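You operate a simulated robot arm through the tools that you are given. There is no shell and no other tool. Be economical: measure what you need, move in short steps, check, and stop when the job is done.

You run a simulated robot arm. Do the job below in one go: nothing can be reset, and whatever is moved stays where it is left.

Task
Charge the pink toothbrush to 100%, then put it back in the stand.
Fine: Use the charger switch on the strip and turn it off again. Leave the other toothbrush as it is.
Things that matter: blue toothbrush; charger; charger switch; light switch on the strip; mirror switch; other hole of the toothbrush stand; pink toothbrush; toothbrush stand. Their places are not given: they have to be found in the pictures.

The check looks at the end state, three seconds after you hand in, the way a careful person would. Anything else that was tipped, shoved, dropped, spilled or broken makes it a failure.

Robot
A 7-joint arm with a two-finger parallel gripper, fixed in place. Base frame: the origin is at the foot of the arm, x ahead of it, y to its left, z up; the work surface is at about z = 85. Lengths are in cm, angles in degrees, forces in N, time in s.
With the tool pointing down near the work surface it reaches from about 24 to 68 cm from the base axis. Its first joint turns from -66.0 to 66.0 degrees. Payload 2.4 kg.
The TCP is the grasp point between the finger pads, 3 cm short of the fingertips. In the tool frame z runs along the fingers and y along their closing line. Largest opening 9.4 cm; finger width 2.8, thickness 1; the body of the gripper, 5 by 9.6 cm, starts 5.5 cm behind the TCP.
Orientation is that of the tool frame in the base frame, as a unit quaternion [w, x, y, z]. With the fingers straight down and closing along the base's y, the tool's x points along the base's -x, its y along +y and its z along -z.

Tools
- The arm moves only by the tool servo_tool. Its argument "series" is a list that holds one entry, the list of rows, each a list of 7 numbers: the finger opening in cm, from 0 to 9.4, then the shift along the base's x, y, z in cm, then the turn, a rotation vector about the base's x, y, z in degrees. In form: [[[fingers, dx, dy, dz, ax, ay, az], ...]]. A call has 1 to 8 rows; each row is the pose to reach, as a shift and turn from the pose commanded when the call began. Rows are played at 5 a second. More than 5 cm and 8.6 degrees between two rows, or a gripper value outside its range, and nothing of the call is played. A pose out of reach is approached as far as the arm can. The call stops where the force on the tool passes 70 N (or 10 N more than at its start, if that is more) or the arm is blocked; 0.2 s more then pass. The fingers move at their own pace (about 15.3 cm/s each) and stop on an object; they squeeze with about 42 N. The grip force told is the motor's: it shows also when the fingers shut on nothing. Time passes only in rows, and 0.2 s behind the last, so rows that repeat a pose let the fingers close. It gives the time, the measured TCP pose, the force on the tool (base axes), the opening and the grip force at its end, in the units of the frame above (readings bear some noise), with the torque about the TCP (base axes, N m) and any sound that the robot's microphone picked up, and new pictures: "pictures" is both (left out), scene, wrist or none.
- Cameras (640 x 400 px; columns grow to the right, rows downward): "scene" is fixed at [4.4, 47.98, 144.18]; the picture's right is [-0.68, -0.73, 0.00], its down [-0.43, 0.40, -0.81] and it looks along [0.59, -0.55, -0.58] (base axes); focal length 337 px, centre (320, 200). "wrist" rides on the gripper at [7.6, 1.4, -10.3] in the tool frame; the picture's right is [-0.18, 0.98, 0.00], its down [-0.75, -0.14, -0.64] and it looks along [-0.63, -0.12, 0.77] (tool axes); focal length 243 px, centre (320, 200).
- pixel_to_xyz(camera, pixels): there is no depth. For up to 12 entries [column, row, z] of the newest picture of that camera ("zoom" is the newest enlarged one), the place [x, y] in the base frame at which the ray of that pixel passes the height z, good to about 0.3 cm. It takes no simulated time.
- zoom(camera, box): a new picture of the part [left, top, right, bottom] of that camera's present view, enlarged. It takes no simulated time.
- sign_off(): hands the job in; it is judged then, once.

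Work in short steps. Measure before you move; look again where a grasp or a placing could have gone wrong, and mend it. You have 80 turns and 200 pictures in all, those below and enlarged ones among them. Open the gripper and draw the arm clear of the work before you hand the job in, unless the task says otherwise; then end with one line.

The tools are called after "Emit:" as a command line: name --argument value ..., lists and objects as JSON in quotes. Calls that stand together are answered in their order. servo_tool: Moves the arm, as the interface text tells. Its arguments: {"type":"object","properties":{"series":{"type":"array","items":{"type":"array","items":{"type":"array","items":{"type":"number"}}}},"pictures":{"type":"string","enum":["both","scene","wrist","none"]}},"required":["series"]} The other tools are called the same way: pixel_to_xyz (camera, pixels) gives the place at which the rays of pixels pass given heights; zoom (camera, box) takes an enlarged picture of a part of a camera's view; sign_off () hands the job in.

At the start:

```text
time_s: 0.0
eef_pos: [32.61, -1.26, 117.76]
orientation: [0.0, -0.001, 1.0, 0.0]
ft_force: [0.3, 0.2, 0.5]
ft_torque: [0.02, -0.03, 0.01]
grip_width: 9.4
gripper_force: 0.1
```

scene: 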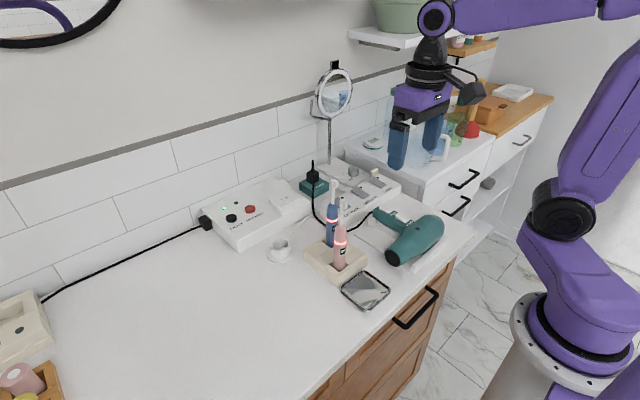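
wrist: 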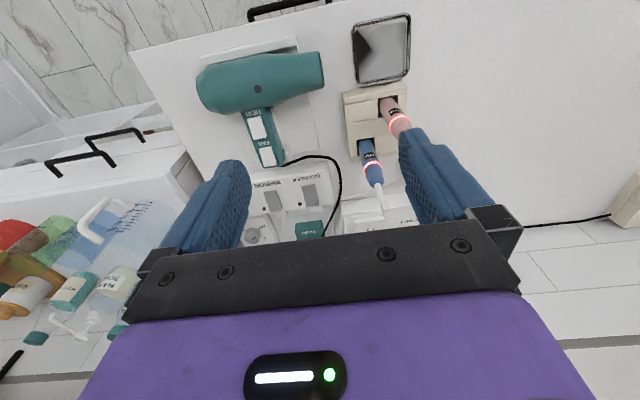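

The pink toothbrush sits in the stand near scene (341,250); I zoom in to identify the charger, switches and stand.

Emit:
zoom --camera "scene" --box '[190, 150, 410, 310]'

Emit:
zoom --camera "wrist" --box '[230, 80, 430, 250]'

Emit:
zoom --camera "scene" --box '[300, 60, 420, 220]'

```text
2.50 times, centred on (300, 230) of scene
```

zoom: 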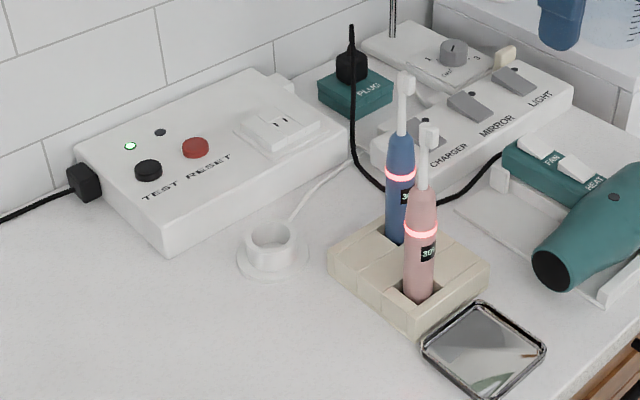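

```text
2.35 times, centred on (330, 165) of wrist
```

zoom: 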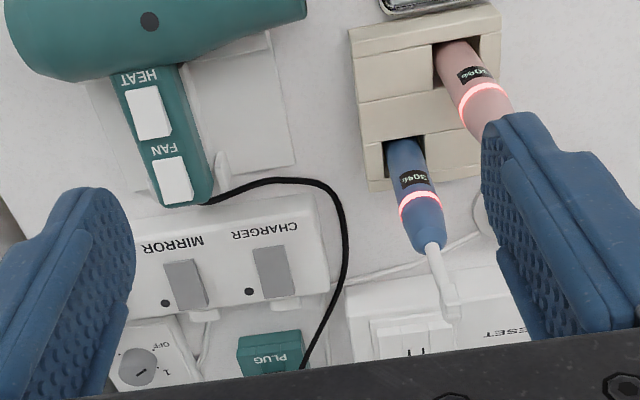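

```text
2.50 times, centred on (360, 140) of scene
```

zoom: 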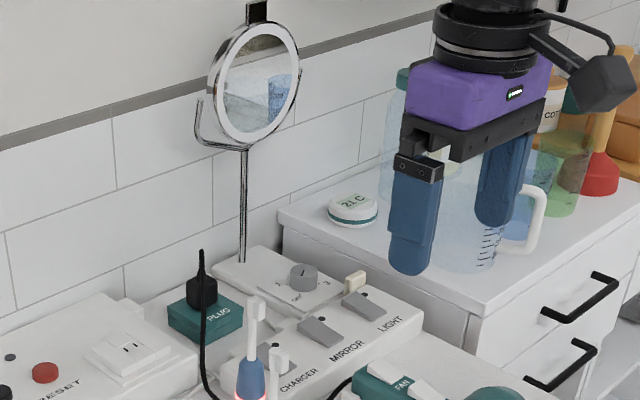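

I locate the charger ring (scene 278,250), the stand corners, switches and brush features at plausible heights.

Emit:
pixel_to_xyz --camera "scene" --pixels '[[278, 255, 85], [278, 243, 88], [333, 283, 85], [303, 256, 85], [369, 260, 88], [340, 252, 88], [325, 237, 88], [333, 272, 88], [303, 243, 88], [340, 222, 100], [334, 246, 88]]'

Emit:
pixel_to_xyz --camera "wrist" --pixels '[[343, 93, 88], [386, 83, 88], [346, 138, 88], [387, 105, 88], [366, 148, 88], [315, 163, 90], [288, 167, 90], [273, 200, 89], [309, 195, 89], [258, 124, 89], [392, 135, 85]]'

Emit:
zoom --camera "scene" --box '[290, 150, 400, 220]'

Emit:
zoom --camera "scene" --box '[300, 180, 380, 290]'

```text
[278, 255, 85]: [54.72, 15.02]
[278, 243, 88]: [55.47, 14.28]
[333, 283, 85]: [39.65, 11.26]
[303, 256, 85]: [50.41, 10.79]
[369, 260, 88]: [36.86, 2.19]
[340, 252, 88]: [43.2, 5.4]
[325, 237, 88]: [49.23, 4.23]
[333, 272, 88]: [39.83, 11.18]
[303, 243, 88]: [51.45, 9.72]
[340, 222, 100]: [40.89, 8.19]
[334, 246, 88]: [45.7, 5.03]
```

```text
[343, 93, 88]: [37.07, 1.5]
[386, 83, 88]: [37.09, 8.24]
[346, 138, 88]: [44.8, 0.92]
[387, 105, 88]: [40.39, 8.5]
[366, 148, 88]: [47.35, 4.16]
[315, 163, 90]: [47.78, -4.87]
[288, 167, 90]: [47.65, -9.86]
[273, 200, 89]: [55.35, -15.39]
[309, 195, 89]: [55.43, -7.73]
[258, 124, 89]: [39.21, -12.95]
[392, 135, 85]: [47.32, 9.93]
```

```text
5.71 times, centred on (345, 185) of scene
```

zoom: 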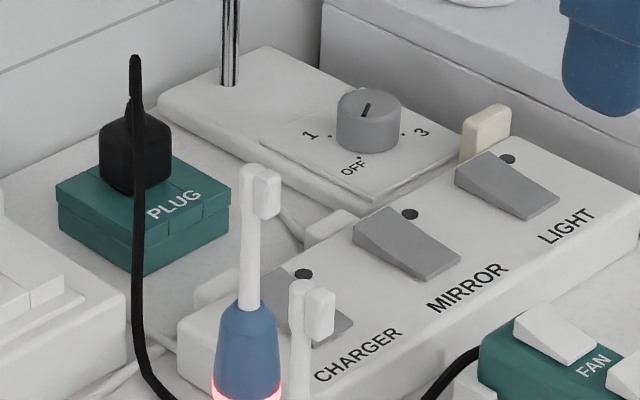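

```text
3.64 times, centred on (340, 235) of scene
```

zoom: 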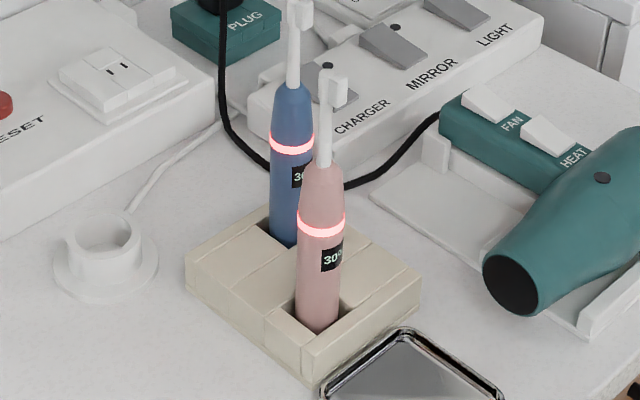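

Charger rocker appears near (55.4,-7.7). I get finer coordinates for the brush and switch from the current views.

Emit:
zoom --camera "wrist" --box '[250, 150, 350, 250]'

Emit:
pixel_to_xyz --camera "scene" --pixels '[[339.5, 267, 88], [340, 241, 94], [340, 241, 96], [343.6, 201, 104], [343.6, 201, 107], [332, 246, 88], [343, 205, 89.5], [331, 158, 88], [333, 110, 105], [333, 72, 110], [313, 185, 89]]'

Emit:
pixel_to_xyz --camera "wrist" --pixels '[[392, 107, 88], [366, 146, 88], [309, 195, 90], [309, 187, 90], [311, 205, 90], [302, 207, 89], [400, 122, 95], [400, 122, 97], [342.8, 97, 88], [406.6, 82, 88], [351, 161, 86], [313, 232, 88]]'

```text
4.00 times, centred on (300, 200) of wrist
```

zoom: 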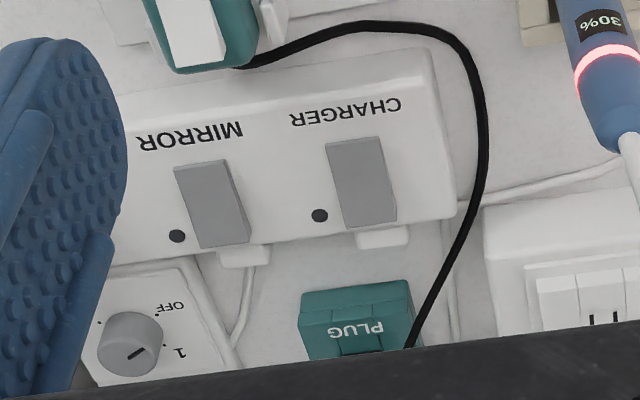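

```text
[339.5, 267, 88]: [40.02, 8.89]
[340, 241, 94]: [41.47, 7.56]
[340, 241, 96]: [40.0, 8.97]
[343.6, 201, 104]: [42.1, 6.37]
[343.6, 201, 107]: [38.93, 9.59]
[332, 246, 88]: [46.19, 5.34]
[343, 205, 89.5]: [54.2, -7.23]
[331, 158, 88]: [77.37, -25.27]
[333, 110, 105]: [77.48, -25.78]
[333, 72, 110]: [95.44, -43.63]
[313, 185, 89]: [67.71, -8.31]
```

```text
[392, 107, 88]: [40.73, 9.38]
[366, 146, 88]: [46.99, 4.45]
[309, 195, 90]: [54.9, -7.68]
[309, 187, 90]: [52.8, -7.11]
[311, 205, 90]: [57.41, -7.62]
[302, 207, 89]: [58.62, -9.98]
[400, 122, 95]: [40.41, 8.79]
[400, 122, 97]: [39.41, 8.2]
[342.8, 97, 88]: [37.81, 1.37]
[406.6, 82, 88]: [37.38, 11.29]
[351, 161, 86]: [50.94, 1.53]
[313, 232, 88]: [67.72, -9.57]
```

I triangulate the strip height from the charger LED (scene 342,198 / wrist 300,204) and the cup rim.

Emit:
pixel_to_xyz --camera "scene" --pixels '[[342, 197.8, 88], [342, 197.8, 89], [342, 197.8, 90], [278, 243, 87], [278, 243, 89], [273, 244, 88], [284, 240, 88], [310, 162, 100]]'

Emit:
pixel_to_xyz --camera "wrist" --pixels '[[300, 203.8, 88], [300, 203.8, 89], [300, 203.8, 90], [312, 203.5, 90], [312, 203.5, 89]]'

```text
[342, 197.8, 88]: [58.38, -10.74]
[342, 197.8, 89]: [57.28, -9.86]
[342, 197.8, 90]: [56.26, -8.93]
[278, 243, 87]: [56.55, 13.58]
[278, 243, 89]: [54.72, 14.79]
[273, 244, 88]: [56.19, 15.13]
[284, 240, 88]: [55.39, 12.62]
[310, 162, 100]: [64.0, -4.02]
```

```text
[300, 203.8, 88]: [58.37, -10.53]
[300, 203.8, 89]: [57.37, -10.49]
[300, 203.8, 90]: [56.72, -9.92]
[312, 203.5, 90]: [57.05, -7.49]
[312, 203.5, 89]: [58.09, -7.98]
```

Strip top is about z 88.7, with the raised wall-side rocker end at about (57.2,-7.6). I close the fingers and go above it at height.

Emit:
servo_tool --series '[[[0, 4.1, -1.05, 0, 0, 0, 0], [0, 8.2, -2.1, 0, 0, 0, 0], [0, 12.3, -3.15, 0, 0, 0, 0], [0, 16.4, -4.2, 0, 0, 0, 0], [0, 20.5, -5.3, -2, 0, 0, 0], [0, 24.6, -6.3, -5, 0, 0, 0], [0, 24.6, -6.3, -8, 0, 0, 0]]]'

```text
refused: row 6 steps farther than a row can; nothing moved
```

Row 6 was a bit too long; I smooth the steps.

Emit:
servo_tool --series '[[[0, 4.1, -1.05, 0, 0, 0, 0], [0, 8.2, -2.1, 0, 0, 0, 0], [0, 12.3, -3.15, 0, 0, 0, 0], [0, 16.4, -4.2, 0, 0, 0, 0], [0, 20.5, -5.3, 0, 0, 0, 0], [0, 24.6, -6.3, -1, 0, 0, 0], [0, 24.6, -6.3, -5, 0, 0, 0], [0, 24.6, -6.3, -9, 0, 0, 0]]]'

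```text
time_s: 1.8
eef_pos: [57.1, -7.55, 108.47]
orientation: [0.0, -0.001, 1.0, 0.0]
ft_force: [0.7, 0.4, -0.6]
ft_torque: [0.02, -0.01, 0.0]
grip_width: 0.0
gripper_force: 32.8
```

scene: 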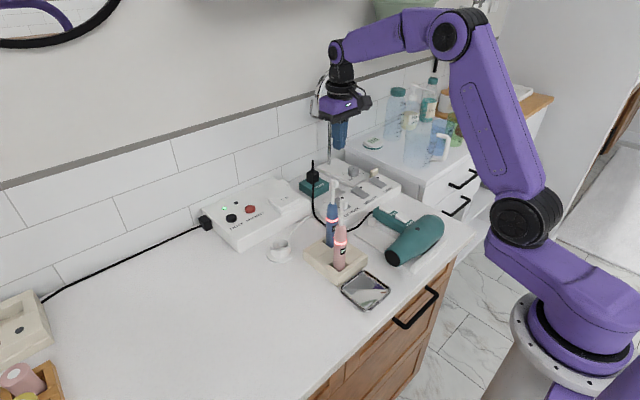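
wrist: 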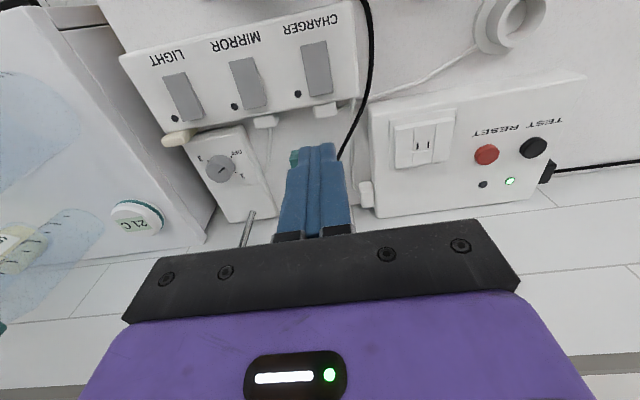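

I check rocker position and mirror clearance from this pose.

Emit:
zoom --camera "scene" --box '[290, 60, 400, 220]'

Emit:
pixel_to_xyz --camera "wrist" --pixels '[[317, 68, 89.5], [303, 44, 89.5], [325, 41, 89.5], [311, 95, 89.5], [332, 90, 89.5], [297, 94, 88.7], [245, 245, 88], [252, 211, 97], [510, 20, 88]]'

```text
2.50 times, centred on (345, 140) of scene
```

zoom: 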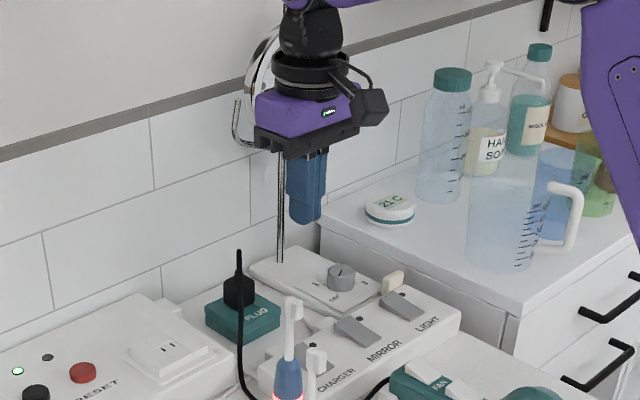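

```text
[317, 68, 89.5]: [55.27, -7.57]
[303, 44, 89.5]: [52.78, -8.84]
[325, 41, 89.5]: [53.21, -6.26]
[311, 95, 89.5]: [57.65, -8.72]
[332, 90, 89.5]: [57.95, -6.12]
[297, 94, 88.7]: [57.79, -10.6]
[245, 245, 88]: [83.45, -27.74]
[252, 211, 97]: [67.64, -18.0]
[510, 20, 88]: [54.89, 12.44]
```

Rocker spans x 52.9–57.8, y −8.8…−6.2; TCP (57.1,−7.55) is over its wall end. I descend to just above it.

Emit:
servo_tool --series '[[[0, 0, 0, -4.5, 0, 0, 0], [0, 0, 0, -9, 0, 0, 0], [0, 0, 0, -12, 0, 0, 0], [0, 0, 0, -14, 0, 0, 0], [0, 0, 0, -14, 0, 0, 0]]]'

```text
time_s: 3.0
eef_pos: [57.09, -7.38, 94.61]
orientation: [0.0, 0.0, 1.0, -0.001]
ft_force: [-0.2, 0.0, 0.1]
ft_torque: [0.0, 0.0, 0.02]
grip_width: 0.02
gripper_force: 33.1
```

scene: 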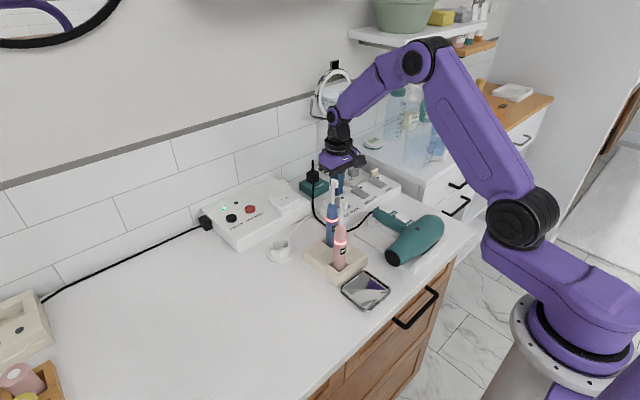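
wrist: 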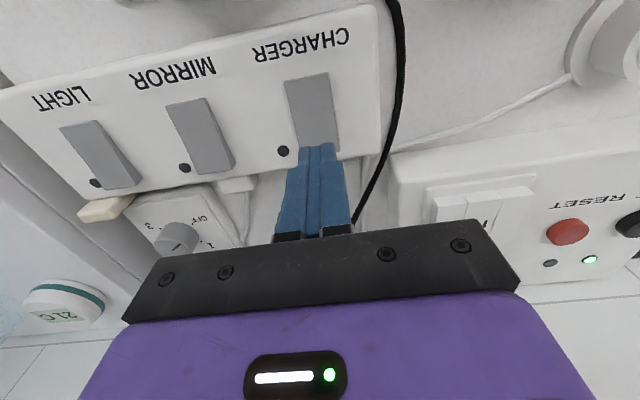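

Fingertips sit right over the rocker's wall end with clearance. I press down in small steps.

Emit:
servo_tool --series '[[[0, -0.2, -0.1, -0.6, 0, 0, 0], [0, -0.2, -0.1, -1.2, 0, 0, 0], [0, -0.2, -0.1, -1.6, 0, 0, 0], [0, -0.2, -0.1, -2.0, 0, 0, 0]]]'

```text
time_s: 4.0
eef_pos: [57.02, -7.49, 92.59]
orientation: [0.0, 0.0, 1.0, 0.0]
ft_force: [-0.1, -0.9, 1.6]
ft_torque: [0.0, 0.0, -0.03]
grip_width: 0.01
gripper_force: 32.9
```

scene: 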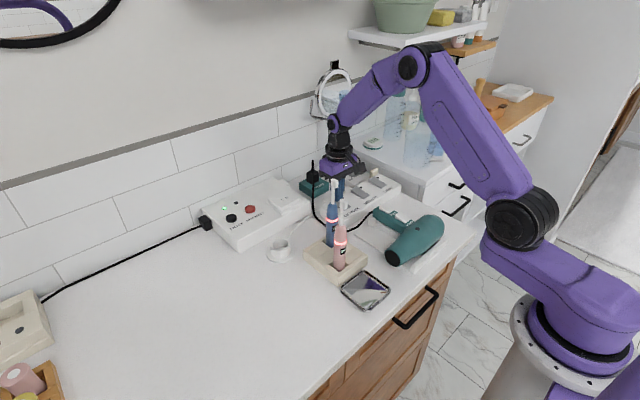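
wrist: 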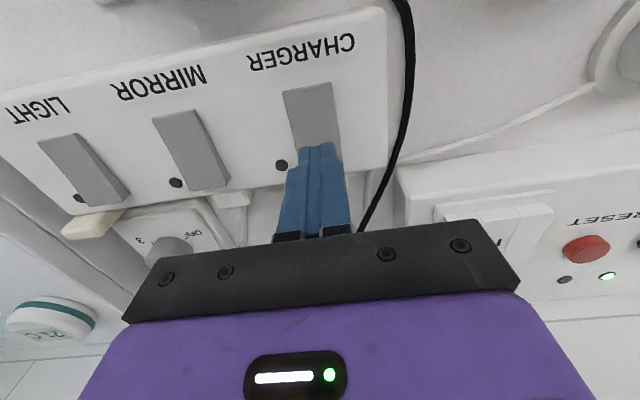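

Force just begins (1.6 N) and the LED is still dark; I press a little further.

Emit:
servo_tool --series '[[[0, 0, 0, -0.3, 0, 0, 0], [0, 0, 0, -0.6, 0, 0, 0], [0, 0, 0, -0.8, 0, 0, 0]]]'

```text
time_s: 4.8
eef_pos: [57.04, -7.49, 92.16]
orientation: [0.001, 0.0, 1.0, 0.0]
ft_force: [-19.7, 4.4, 55.4]
ft_torque: [0.1, 1.31, -0.1]
grip_width: 0.0
gripper_force: 32.6
```

scene: 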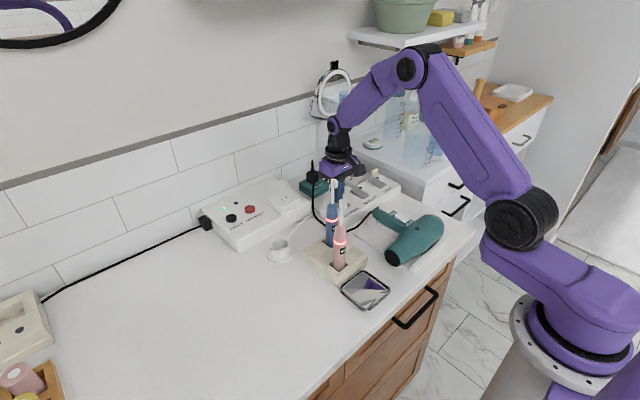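
wrist: 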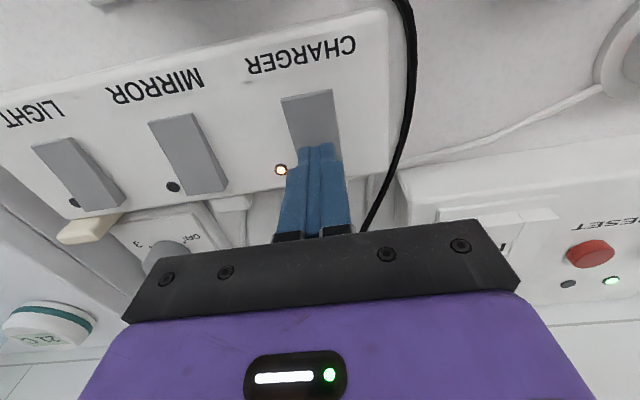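

The charger LED is lit. I lift straight up and retreat toward the robot.

Emit:
servo_tool --series '[[[0, 0, 0, 4.5, 0, 0, 0], [0, 0, 0, 9, 0, 0, 0], [0, 0, 0, 13.5, 0, 0, 0], [0, 0, 0, 18, 0, 0, 0], [0, 0, 0, 22, 0, 0, 0], [0, -4.5, 1, 23, 0, 0, 0], [0, -9, 2, 23, 0, 0, 0], [0, -13.5, 3, 23, 0, 0, 0]]]' --pictures "wrist"

Emit:
servo_tool --series '[[[6, -4.5, 1.8, 0, 0, -8, 0], [6, -8, 3.6, 0, 0, -16, 0], [6, -11, 5.4, 0, 0, -24, 0], [6, -14, 7.4, 0, 0, -32, 0], [6, -16, 9.4, 0, 0, -40, 0], [6, -16, 11.4, 0, 0, -48, 0], [6, -16, 13.2, 0, 0, -56, 0], [6, -16, 13.2, 0, 0, -56, 0]]]'

```text
time_s: 6.6
eef_pos: [43.46, -4.52, 114.72]
orientation: [0.001, 0.0, 1.0, 0.0]
ft_force: [0.6, -0.2, 0.5]
ft_torque: [0.01, -0.01, 0.0]
grip_width: 0.03
gripper_force: 33.3
```

wrist: 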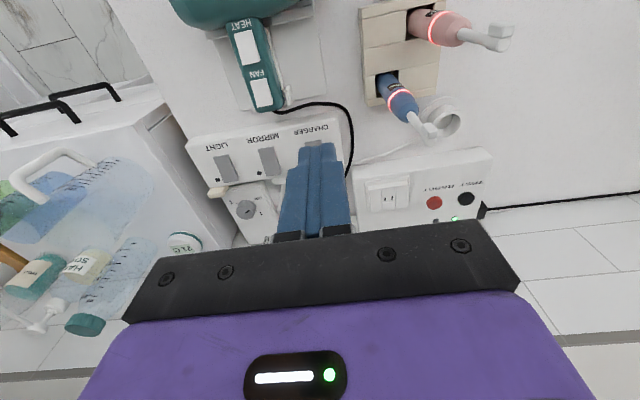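

```text
time_s: 8.6
eef_pos: [27.14, 11.72, 119.3]
orientation: [0.435, -0.155, 0.882, 0.088]
ft_force: [0.0, -0.8, 0.2]
ft_torque: [0.03, 0.0, 0.02]
grip_width: 6.01
gripper_force: 0.1
out of reach, approached as far as the arm can: row 4, 5, 6, 7, 8
stopped in row 8: the arm was blocked; the commanded pose is now the measured one
```

scene: 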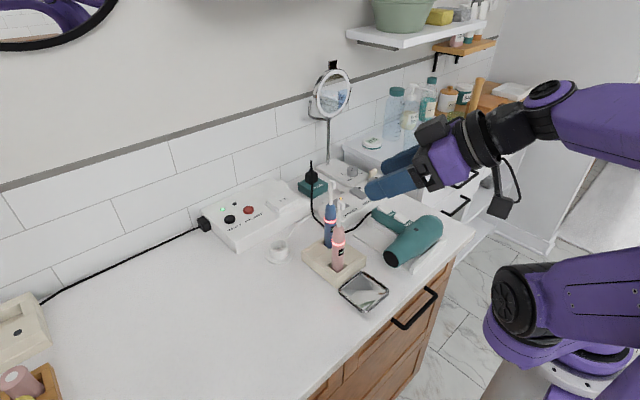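
wrist: 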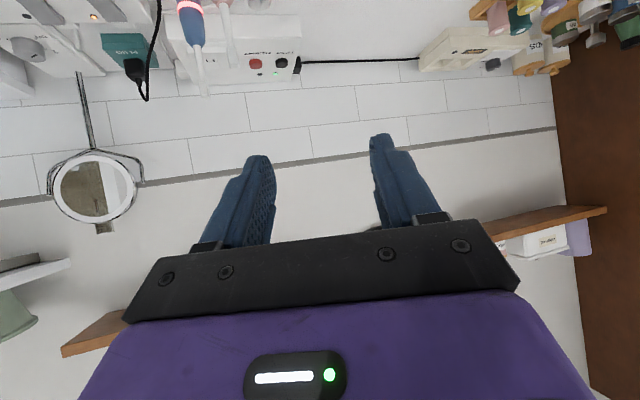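

The arm is too folded for an approach from the robot side; the pose is now yaw +20°, tilt 52.7°. I'll come from the left (+y) instead, yawing about the vertical while moving outward, above the brushes.

Emit:
servo_tool --series '[[[6, 3, 1, 0, 0, 0, -8], [6, 6, 2.5, 0, 0, 0, -16], [6, 8, 4, 0, 0, 0, -24], [6, 10, 6, 0, 0, 0, -32], [6, 11, 7.5, 0, 0, 0, -40], [6, 12, 9, 0, 0, 0, -48], [6, 12, 10.5, 0, 0, 0, -56], [6, 12, 12, 0, 0, 0, -64]]]'

```text
time_s: 10.4
eef_pos: [39.46, 23.9, 119.33]
orientation: [0.413, 0.344, 0.827, -0.164]
ft_force: [0.7, 0.4, 0.6]
ft_torque: [-0.02, -0.02, 0.02]
grip_width: 6.0
gripper_force: 0.1
out of reach, approached as far as the arm can: row 2, 3
```

scene: 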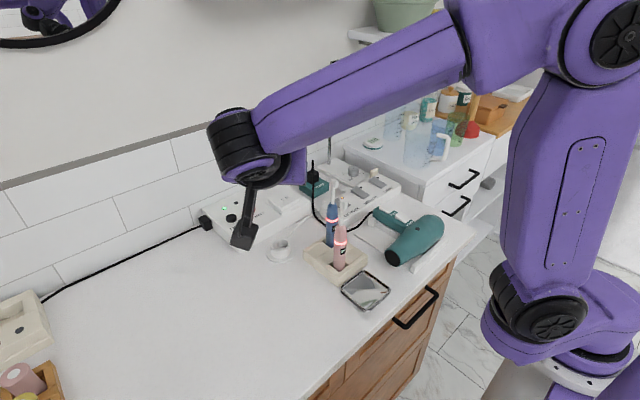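
wrist: 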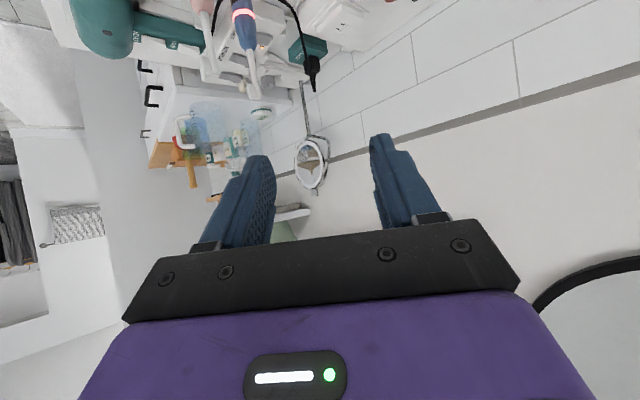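

Reachable. I finish the yaw to −60° and descend to a pre-grasp about 11 cm short of the pink brush on its left side.

Emit:
servo_tool --series '[[[6, -2.4, -2.7, 0, 0, 0, -8], [6, -4.9, -5.0, -2, 0, 0, -16], [6, -4.9, -5.5, -6.5, 0, 0, -16], [6, -4.9, -5.5, -11, 0, 0, -16], [6, -4.9, -5.5, -15.5, 0, 0, -16], [6, -4.9, -5.5, -20, 0, 0, -16], [6, -4.9, -5.5, -22.5, 0, 0, -16], [6, -4.9, -5.5, -24.8, 0, 0, -16]]]'

```text
time_s: 12.2
eef_pos: [34.62, 18.52, 94.44]
orientation: [0.386, 0.456, 0.771, -0.221]
ft_force: [0.5, 0.0, 0.5]
ft_torque: [-0.01, -0.03, -0.01]
grip_width: 5.99
gripper_force: 0.1
```

scene: 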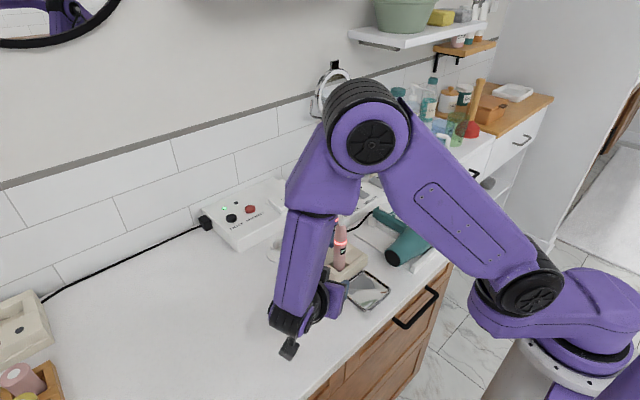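
wrist: 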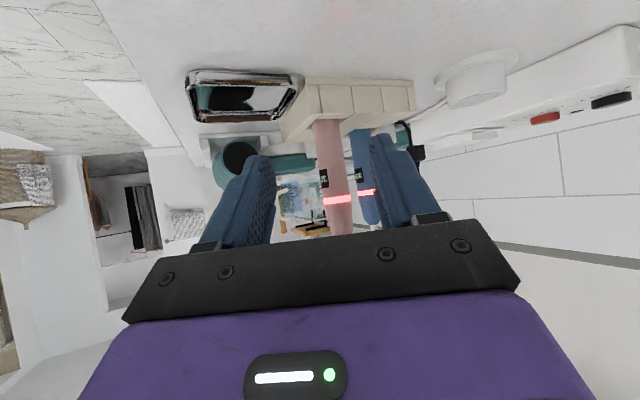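

The brush is centred between the fingers (wrist col ~330). I advance 11 cm along the approach with fingers open, then look.

Emit:
servo_tool --series '[[[6, 2, -3.5, 0, 0, 0, 0], [6, 3.5, -6.1, 0, 0, 0, 0], [6, 4.6, -8.1, 0, 0, 0, 0], [6, 5.3, -9.3, 0, 0, 0, 0], [6, 5.4, -9.5, 0, 0, 0, 0]]]'

```text
time_s: 13.4
eef_pos: [40.15, 8.91, 94.49]
orientation: [0.385, 0.456, 0.771, -0.221]
ft_force: [0.4, -0.4, -0.3]
ft_torque: [-0.01, -0.04, 0.02]
grip_width: 6.01
gripper_force: 0.0
```

scene: 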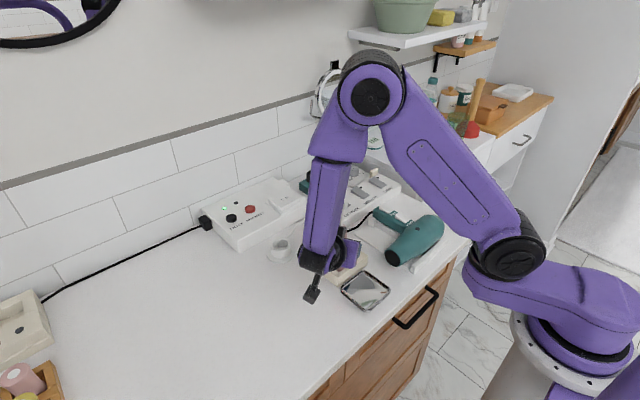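
wrist: 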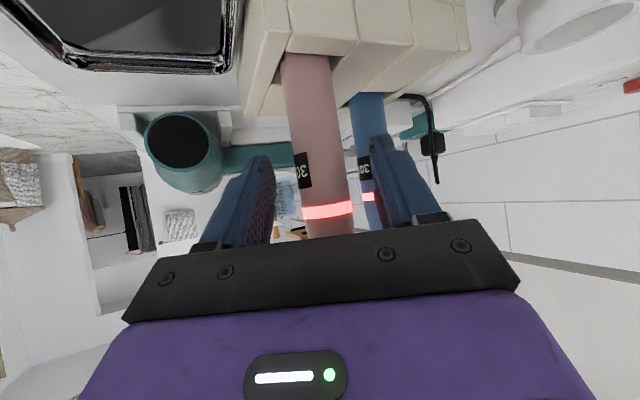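

The brush lies between the pads. I close on it.

Emit:
servo_tool --series '[[[0, 0, 0, 0, 0, 0, 0], [0, 0, 0, 0, 0, 0, 0], [0, 0, 0, 0, 0, 0, 0]]]' --pictures "wrist"

```text
time_s: 14.2
eef_pos: [40.04, 8.89, 94.51]
orientation: [0.386, 0.455, 0.772, -0.221]
ft_force: [0.9, -1.4, 1.7]
ft_torque: [-0.17, -0.09, 0.02]
grip_width: 3.04
gripper_force: 42.2
```

wrist: 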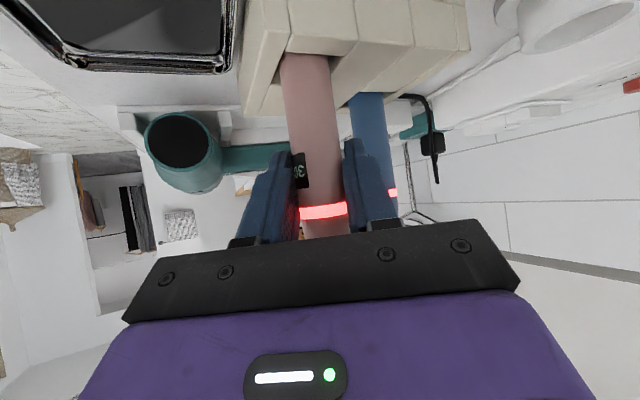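

Gripped (3.04 cm). I lift straight up 6 cm in small steps.

Emit:
servo_tool --series '[[[0, 0, 0, 0.8, 0, 0, 0], [0, 0, 0, 1.8, 0, 0, 0], [0, 0, 0, 3.2, 0, 0, 0], [0, 0, 0, 4.6, 0, 0, 0], [0, 0, 0, 6, 0, 0, 0]]]'

```text
time_s: 15.4
eef_pos: [39.99, 8.9, 100.59]
orientation: [0.386, 0.455, 0.772, -0.22]
ft_force: [-0.8, 0.3, -1.5]
ft_torque: [-0.01, 0.04, 0.0]
grip_width: 3.03
gripper_force: 42.1
```

scene: 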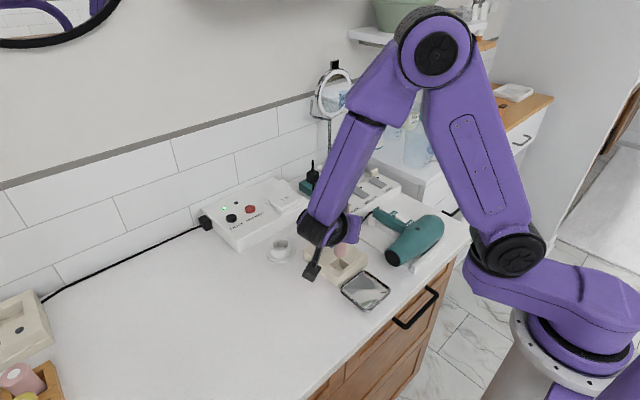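
wrist: 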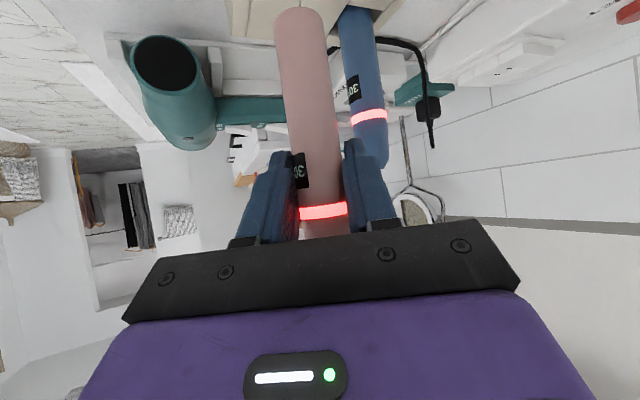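

Brush is lifted clean. I measure the brush bottom and the cup more finely.

Emit:
zoom --camera "scene" --box '[255, 225, 305, 275]'

Emit:
pixel_to_xyz --camera "wrist" --pixels '[[300, 12, 91], [300, 12, 92], [300, 12, 93], [320, 180, 98], [300, 20, 92]]'

```text
8.00 times, centred on (280, 250) of scene
```

zoom: 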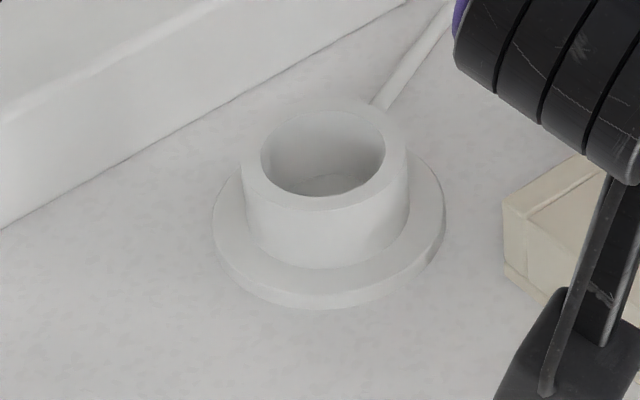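

```text
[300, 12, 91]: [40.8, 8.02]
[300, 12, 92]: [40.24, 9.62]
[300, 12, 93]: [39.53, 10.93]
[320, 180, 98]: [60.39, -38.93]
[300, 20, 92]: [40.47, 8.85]
```

I triangulate the cup axis from flange (281,253.6) and rim (280.5,244.1).

Emit:
pixel_to_xyz --camera "scene" --pixels '[[281, 253.8, 85.5], [280.5, 244.1, 87.5], [280.5, 244.1, 88], [280.5, 244.1, 88.5], [272.5, 244.1, 88], [288.1, 244.1, 88], [270.1, 244.1, 88], [291, 244.1, 88], [267, 254, 85.5], [295.7, 254, 85.5], [272, 262, 85], [240, 253, 85]]'

```text
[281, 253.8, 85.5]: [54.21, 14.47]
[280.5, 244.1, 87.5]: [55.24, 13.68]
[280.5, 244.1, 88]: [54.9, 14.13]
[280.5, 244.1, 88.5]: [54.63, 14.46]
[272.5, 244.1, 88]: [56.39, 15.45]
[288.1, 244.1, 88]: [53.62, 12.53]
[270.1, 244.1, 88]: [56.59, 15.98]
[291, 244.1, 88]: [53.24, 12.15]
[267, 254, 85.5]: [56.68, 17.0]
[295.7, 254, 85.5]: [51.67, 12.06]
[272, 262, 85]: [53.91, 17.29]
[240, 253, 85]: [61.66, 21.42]
```

Cup axis ≈ (54.5,14.4), rim ≈ 88.5, brush base ≈ 8.9 below TCP. I carry the brush left and then out to hover above the cup.

Emit:
servo_tool --series '[[[0, 0, 3.5, 1, 0, 0, 0], [0, 1.5, 7.0, 1, 0, 0, 0], [0, 5, 9, 1, 0, 0, 0], [0, 9, 9, 1, 0, 0, 0], [0, 12, 7.5, 1, 0, 0, 0], [0, 14, 6, 1, 0, 0, 0], [0, 14.5, 5.5, 1, 0, 0, 0], [0, 14.5, 5.5, 1, 0, 0, 0]]]'

```text
time_s: 17.2
eef_pos: [54.62, 14.28, 101.43]
orientation: [0.386, 0.455, 0.771, -0.221]
ft_force: [0.1, 0.4, -1.5]
ft_torque: [0.02, 0.02, 0.0]
grip_width: 3.02
gripper_force: 41.5
```

scene: 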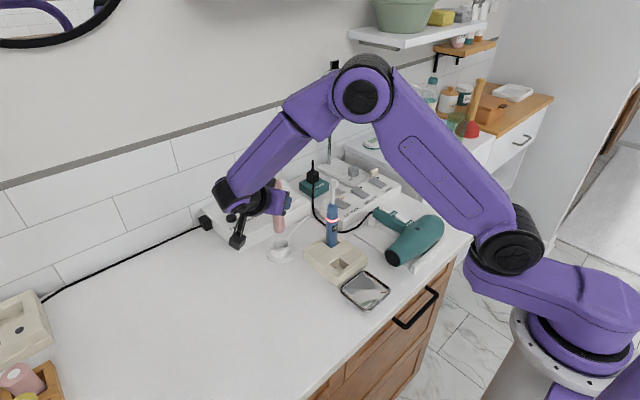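
wrist: 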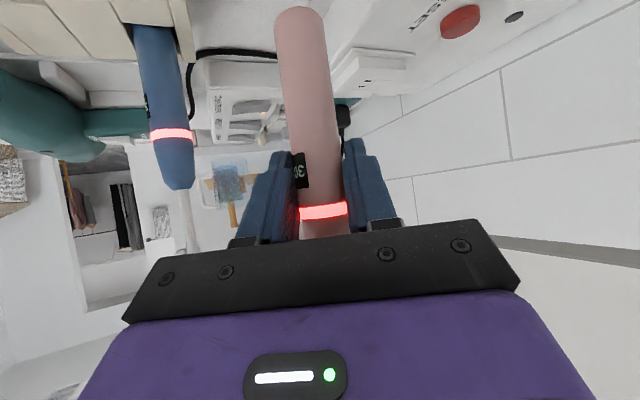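

I zoom the scene to see the brush bottom relative to the cup.

Emit:
zoom --camera "scene" --box '[245, 190, 325, 275]'

```text
4.71 times, centred on (285, 232) of scene
```

zoom: 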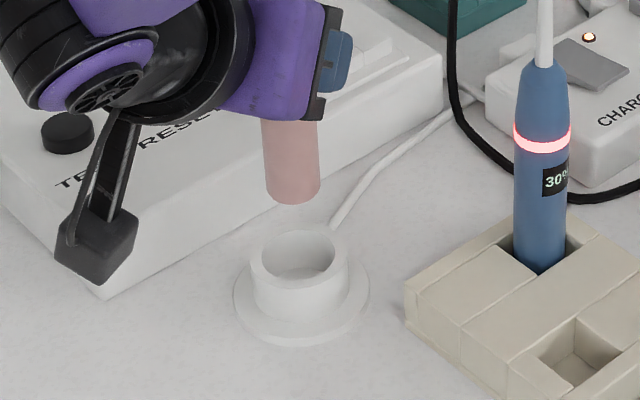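

Laterally it lines up (brush bottom 278.8,230 projects to ~280.1 at rim row). I check depth via the brush bottom ray.

Emit:
pixel_to_xyz --camera "scene" --pixels '[[278.8, 229.9, 92], [278.8, 229.9, 92.5], [278.8, 229.9, 93], [278.8, 232.7, 92], [278.8, 232.7, 92.5]]'

Emit:
pixel_to_xyz --camera "wrist" --pixels '[[300, 20, 92], [300, 20, 92.5], [300, 20, 93]]'

```text
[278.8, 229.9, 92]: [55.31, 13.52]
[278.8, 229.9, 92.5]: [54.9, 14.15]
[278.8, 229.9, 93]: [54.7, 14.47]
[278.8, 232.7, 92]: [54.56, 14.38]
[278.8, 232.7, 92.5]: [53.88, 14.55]
```

```text
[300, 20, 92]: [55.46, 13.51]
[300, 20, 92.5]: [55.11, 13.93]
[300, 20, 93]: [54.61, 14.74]
```

Base ≈ 92.6, centred at the cup within measuring error. I lower until just above the rim.

Emit:
servo_tool --series '[[[0, -0.1, 0.05, -1.5, 0, 0, 0], [0, -0.1, 0.05, -3, 0, 0, 0], [0, -0.1, 0.05, -3.6, 0, 0, 0]]]' --pictures "none"

Emit:
zoom --camera "scene" --box '[255, 215, 305, 275]'

Emit:
zoom --camera "wrist" --box '[200, 0, 420, 140]'

```text
time_s: 18.0
eef_pos: [54.41, 14.43, 97.78]
orientation: [0.386, 0.456, 0.771, -0.221]
ft_force: [0.0, 0.7, -2.7]
ft_torque: [0.04, 0.0, 0.02]
grip_width: 3.04
gripper_force: 41.8
```

```text
6.67 times, centred on (280, 245) of scene
```

zoom: 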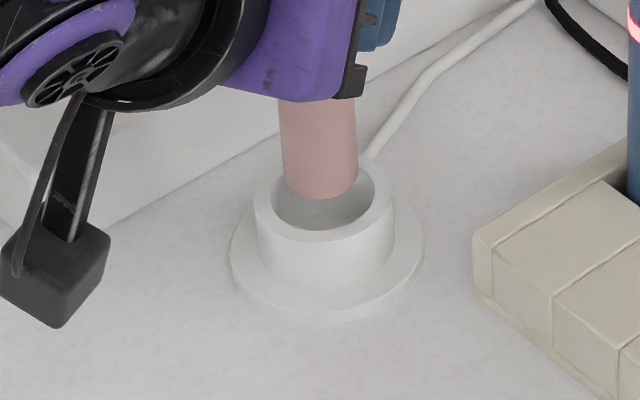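

```text
2.86 times, centred on (310, 70) of wrist
```

zoom: 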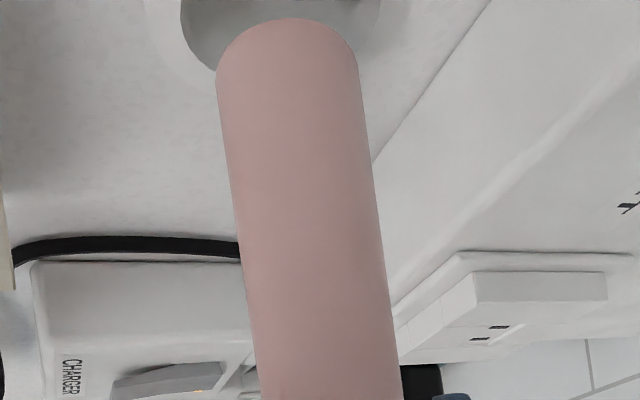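

Brush bottom sits centred in the cup opening. I lower slowly, watching the force.

Emit:
servo_tool --series '[[[0, 0, 0, -0.7, 0, 0, 0], [0, 0, 0, -1.4, 0, 0, 0], [0, 0, 0, -2.0, 0, 0, 0], [0, 0, 0, -2.4, 0, 0, 0]]]' --pictures "none"

Emit:
zoom --camera "scene" --box '[255, 215, 305, 275]'

```text
time_s: 19.0
eef_pos: [54.44, 14.39, 95.54]
orientation: [0.387, 0.455, 0.771, -0.221]
ft_force: [-0.1, 0.5, -1.2]
ft_torque: [0.0, 0.01, -0.01]
grip_width: 3.03
gripper_force: 42.1
```

```text
6.67 times, centred on (280, 245) of scene
```

zoom: 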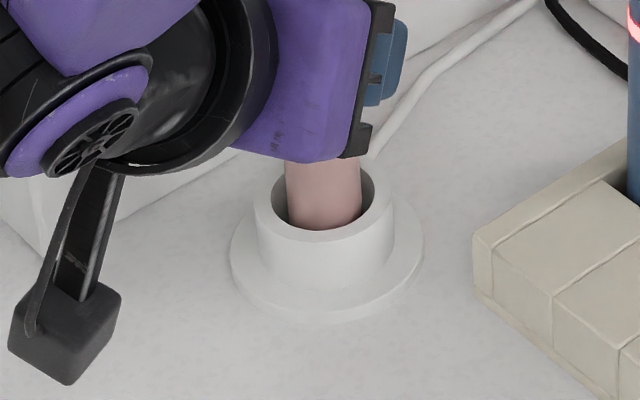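

Now inside the cup without contact; I lower the rest in 0.2 cm steps until the floor touches.

Emit:
servo_tool --series '[[[0, 0, 0, -0.2, 0, 0, 0], [0, 0, 0, -0.4, 0, 0, 0], [0, 0, 0, -0.6, 0, 0, 0]]]' --pictures "wrist"

```text
time_s: 19.8
eef_pos: [54.37, 14.34, 94.9]
orientation: [0.385, 0.456, 0.771, -0.221]
ft_force: [-0.5, 1.0, -2.4]
ft_torque: [0.04, 0.0, -0.01]
grip_width: 3.03
gripper_force: 42.0
```

wrist: 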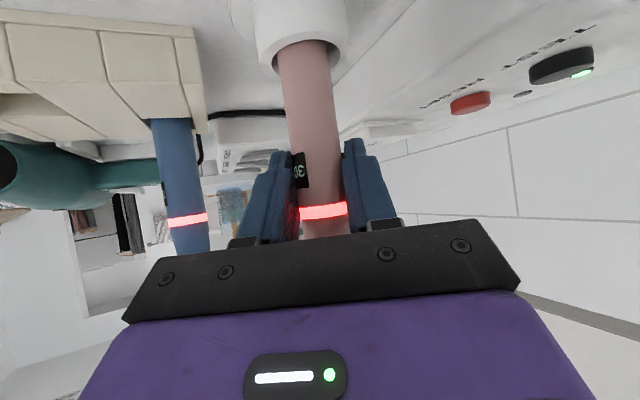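

No floor contact yet; continue in small steps.

Emit:
servo_tool --series '[[[0, 0, 0, -0.2, 0, 0, 0], [0, 0, 0, -0.4, 0, 0, 0], [0, 0, 0, -0.6, 0, 0, 0]]]' --pictures "wrist"

```text
time_s: 20.6
eef_pos: [54.46, 14.52, 94.48]
orientation: [0.387, 0.455, 0.771, -0.219]
ft_force: [-3.0, 3.4, 14.2]
ft_torque: [0.08, 0.36, -0.04]
grip_width: 3.06
gripper_force: 42.2
```

wrist: 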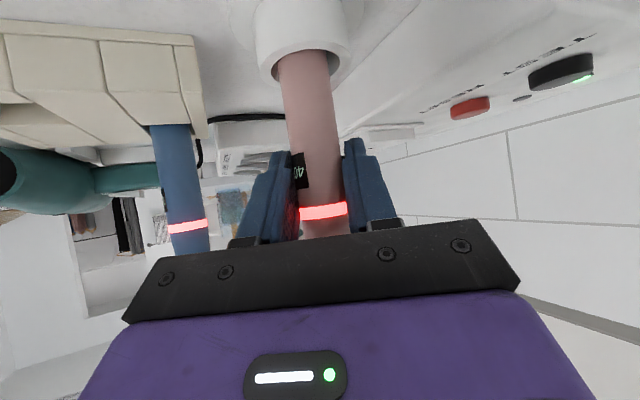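

Floor contact (14 N) and the display reads "40": it is charging. I keep holding it there and wait.

Emit:
servo_tool --series '[[[0, 0, 0, 0.1, 0, 0, 0], [0, 0, 0, 0.1, 0, 0, 0], [0, 0, 0, 0.1, 0, 0, 0], [0, 0, 0, 0.1, 0, 0, 0], [0, 0, 0, 0.1, 0, 0, 0], [0, 0, 0, 0.1, 0, 0, 0], [0, 0, 0, 0.1, 0, 0, 0], [0, 0, 0, 0.1, 0, 0, 0]]]' --pictures "none"

Emit:
zoom --camera "wrist" --box '[270, 140, 350, 230]'

```text
time_s: 22.4
eef_pos: [54.47, 14.44, 94.56]
orientation: [0.387, 0.456, 0.771, -0.22]
ft_force: [0.9, 1.6, 18.4]
ft_torque: [-0.03, -0.07, 0.02]
grip_width: 3.05
gripper_force: 42.4
```

```text
4.44 times, centred on (310, 185) of wrist
```

zoom: 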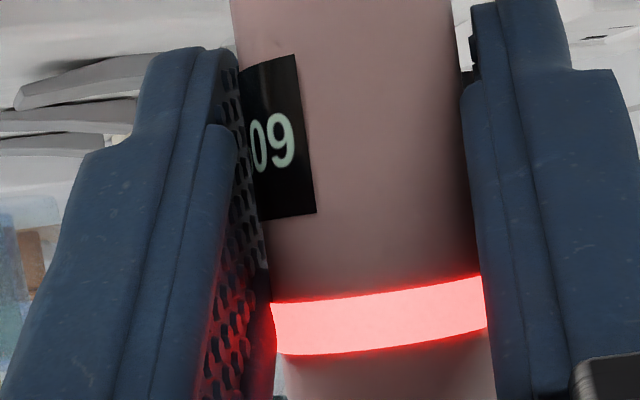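

It reads 60 (upside down), about 10%/s. I wait more.

Emit:
servo_tool --series '[[[0, 0, 0, 0, 0, 0, 0], [0, 0, 0, 0, 0, 0, 0], [0, 0, 0, 0, 0, 0, 0], [0, 0, 0, 0, 0, 0, 0], [0, 0, 0, 0, 0, 0, 0], [0, 0, 0, 0, 0, 0, 0], [0, 0, 0, 0, 0, 0, 0], [0, 0, 0, 0, 0, 0, 0]]]' --pictures "none"

Emit:
servo_tool --series '[[[0, 0, 0, 0, 0, 0, 0], [0, 0, 0, 0, 0, 0, 0], [0, 0, 0, 0, 0, 0, 0], [0, 0, 0, 0, 0, 0, 0], [0, 0, 0, 0, 0, 0, 0], [0, 0, 0, 0, 0, 0, 0], [0, 0, 0, 0, 0, 0, 0], [0, 0, 0, 0, 0, 0, 0]]]' --pictures "none"

Emit:
servo_tool --series '[[[0, 0, 0, 0, 0, 0, 0], [0, 0, 0, 0, 0, 0, 0], [0, 0, 0, 0, 0, 0, 0], [0, 0, 0, 0, 0, 0, 0], [0, 0, 0, 0, 0, 0, 0], [0, 0, 0, 0, 0, 0, 0], [0, 0, 0, 0, 0, 0, 0], [0, 0, 0, 0, 0, 0, 0]]]' --pictures "none"

Emit:
zoom --camera "wrist" --box '[270, 140, 350, 230]'

```text
time_s: 24.2
eef_pos: [54.43, 14.41, 94.48]
orientation: [0.386, 0.455, 0.771, -0.221]
ft_force: [2.3, -0.3, 19.4]
ft_torque: [-0.19, -0.07, 0.03]
grip_width: 3.05
gripper_force: 42.2
```

```text
time_s: 26.0
eef_pos: [54.38, 14.57, 94.47]
orientation: [0.386, 0.456, 0.771, -0.221]
ft_force: [0.9, 0.3, 16.0]
ft_torque: [-0.18, -0.05, 0.04]
grip_width: 3.03
gripper_force: 41.9
```

```text
time_s: 27.8
eef_pos: [54.44, 14.44, 94.56]
orientation: [0.386, 0.455, 0.771, -0.221]
ft_force: [1.7, 1.0, 11.1]
ft_torque: [-0.05, -0.03, 0.05]
grip_width: 3.03
gripper_force: 41.7
```

```text
4.44 times, centred on (310, 185) of wrist
```

zoom: 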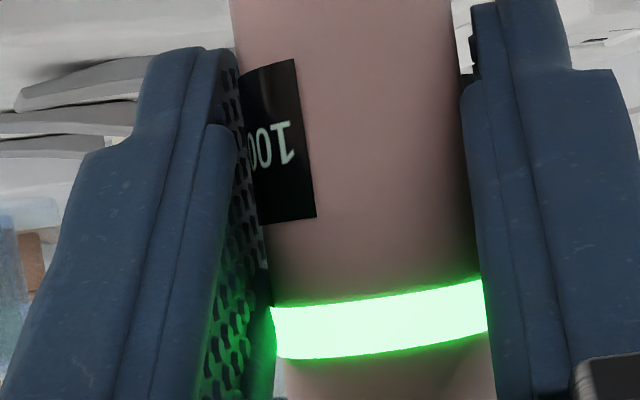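

100% and the ring is green. I lift out of the cup and take the reverse path back to above the stand hole.

Emit:
servo_tool --series '[[[0, 0, 0, 1, 0, 0, 0], [0, 0, 0, 2.5, 0, 0, 0], [0, 0, 0, 4.5, 0, 0, 0], [0, 0, 0, 7, 0, 0, 0], [0, -2, 2, 7, 0, 0, 0], [0, -6, 3.4, 7, 0, 0, 0], [0, -10, 3, 7, 0, 0, 0], [0, -13, 1, 7, 0, 0, 0]]]' --pictures "none"

Emit:
zoom --camera "scene" --box '[260, 180, 400, 300]'

```text
time_s: 29.6
eef_pos: [41.39, 15.41, 101.33]
orientation: [0.386, 0.456, 0.771, -0.221]
ft_force: [-0.4, -0.5, -2.0]
ft_torque: [0.01, 0.02, 0.01]
grip_width: 3.02
gripper_force: 42.5
```

```text
3.33 times, centred on (330, 240) of scene
```

zoom: 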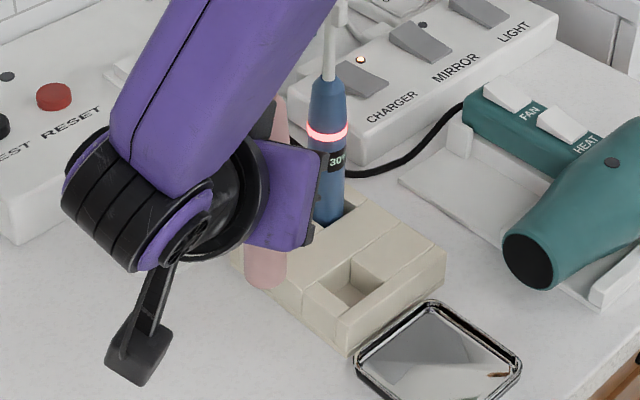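

The hole (zoom 347,288) is where the brush came from. I move over (40.05, 8.9) at height.

Emit:
servo_tool --series '[[[0, -0.5, -2.5, 0, 0, 0, 0], [0, -1.0, -5, 0, 0, 0, 0], [0, -1.3, -6.5, 0, 0, 0, 0], [0, -1.3, -6.5, -2, 0, 0, 0], [0, -1.3, -6.5, -2, 0, 0, 0]]]' --pictures "wrist"

Emit:
zoom --camera "scene" --box '[305, 220, 375, 290]'

Emit:
zoom --camera "wrist" --box '[200, 0, 420, 140]'

```text
time_s: 30.8
eef_pos: [40.28, 8.98, 99.32]
orientation: [0.386, 0.455, 0.771, -0.22]
ft_force: [0.5, 0.7, -2.0]
ft_torque: [0.03, 0.01, -0.04]
grip_width: 3.03
gripper_force: 42.1
```

wrist: 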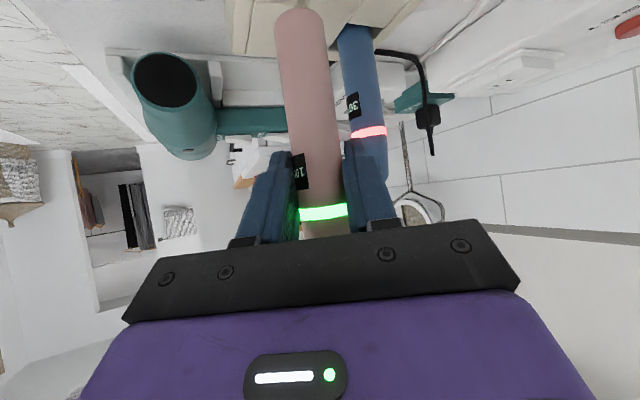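

```text
5.71 times, centred on (340, 255) of scene
```

zoom: 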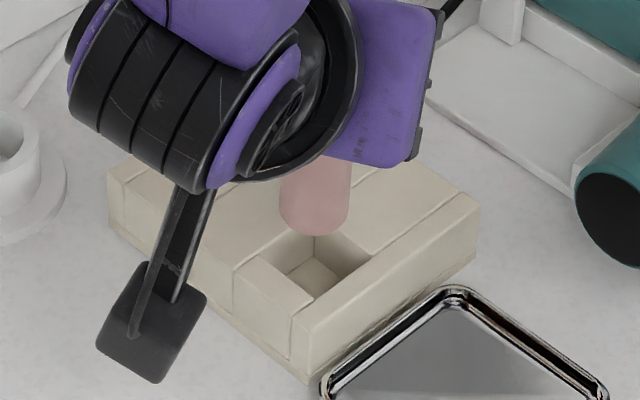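

```text
2.86 times, centred on (310, 70) of wrist
```

zoom: 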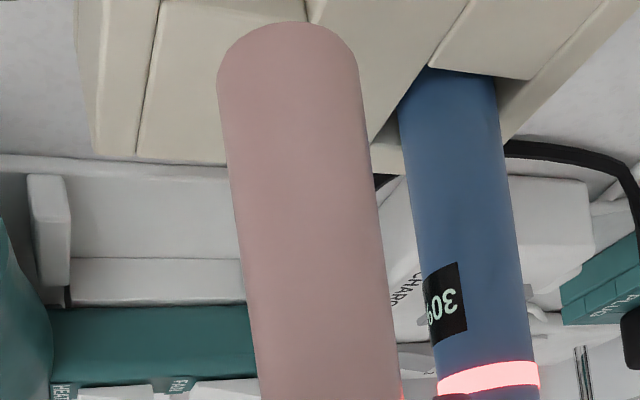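

Commanded position is +0.1,+0.05 cm from the original grasp; I cancel that and lower to just above the hole.

Emit:
servo_tool --series '[[[0, -0.1, -0.05, 0, 0, 0, 0], [0, -0.1, -0.05, -0.8, 0, 0, 0], [0, -0.1, -0.05, -1.6, 0, 0, 0], [0, -0.1, -0.05, -1.6, 0, 0, 0]]]' --pictures "none"

Emit:
zoom --camera "scene" --box '[320, 240, 360, 285]'

Emit:
zoom --camera "wrist" --box '[240, 0, 360, 80]'

```text
time_s: 31.8
eef_pos: [40.07, 8.84, 97.77]
orientation: [0.385, 0.456, 0.771, -0.221]
ft_force: [-0.3, 0.1, -2.2]
ft_torque: [0.06, 0.03, 0.01]
grip_width: 3.03
gripper_force: 41.8
```

```text
8.89 times, centred on (340, 262) of scene
```

zoom: 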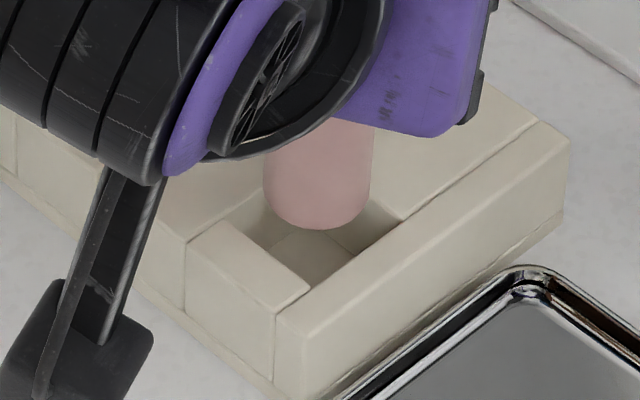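

```text
5.00 times, centred on (300, 40) of wrist
```

zoom: 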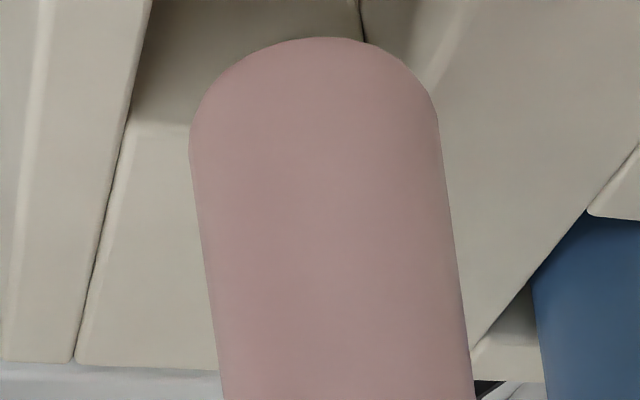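

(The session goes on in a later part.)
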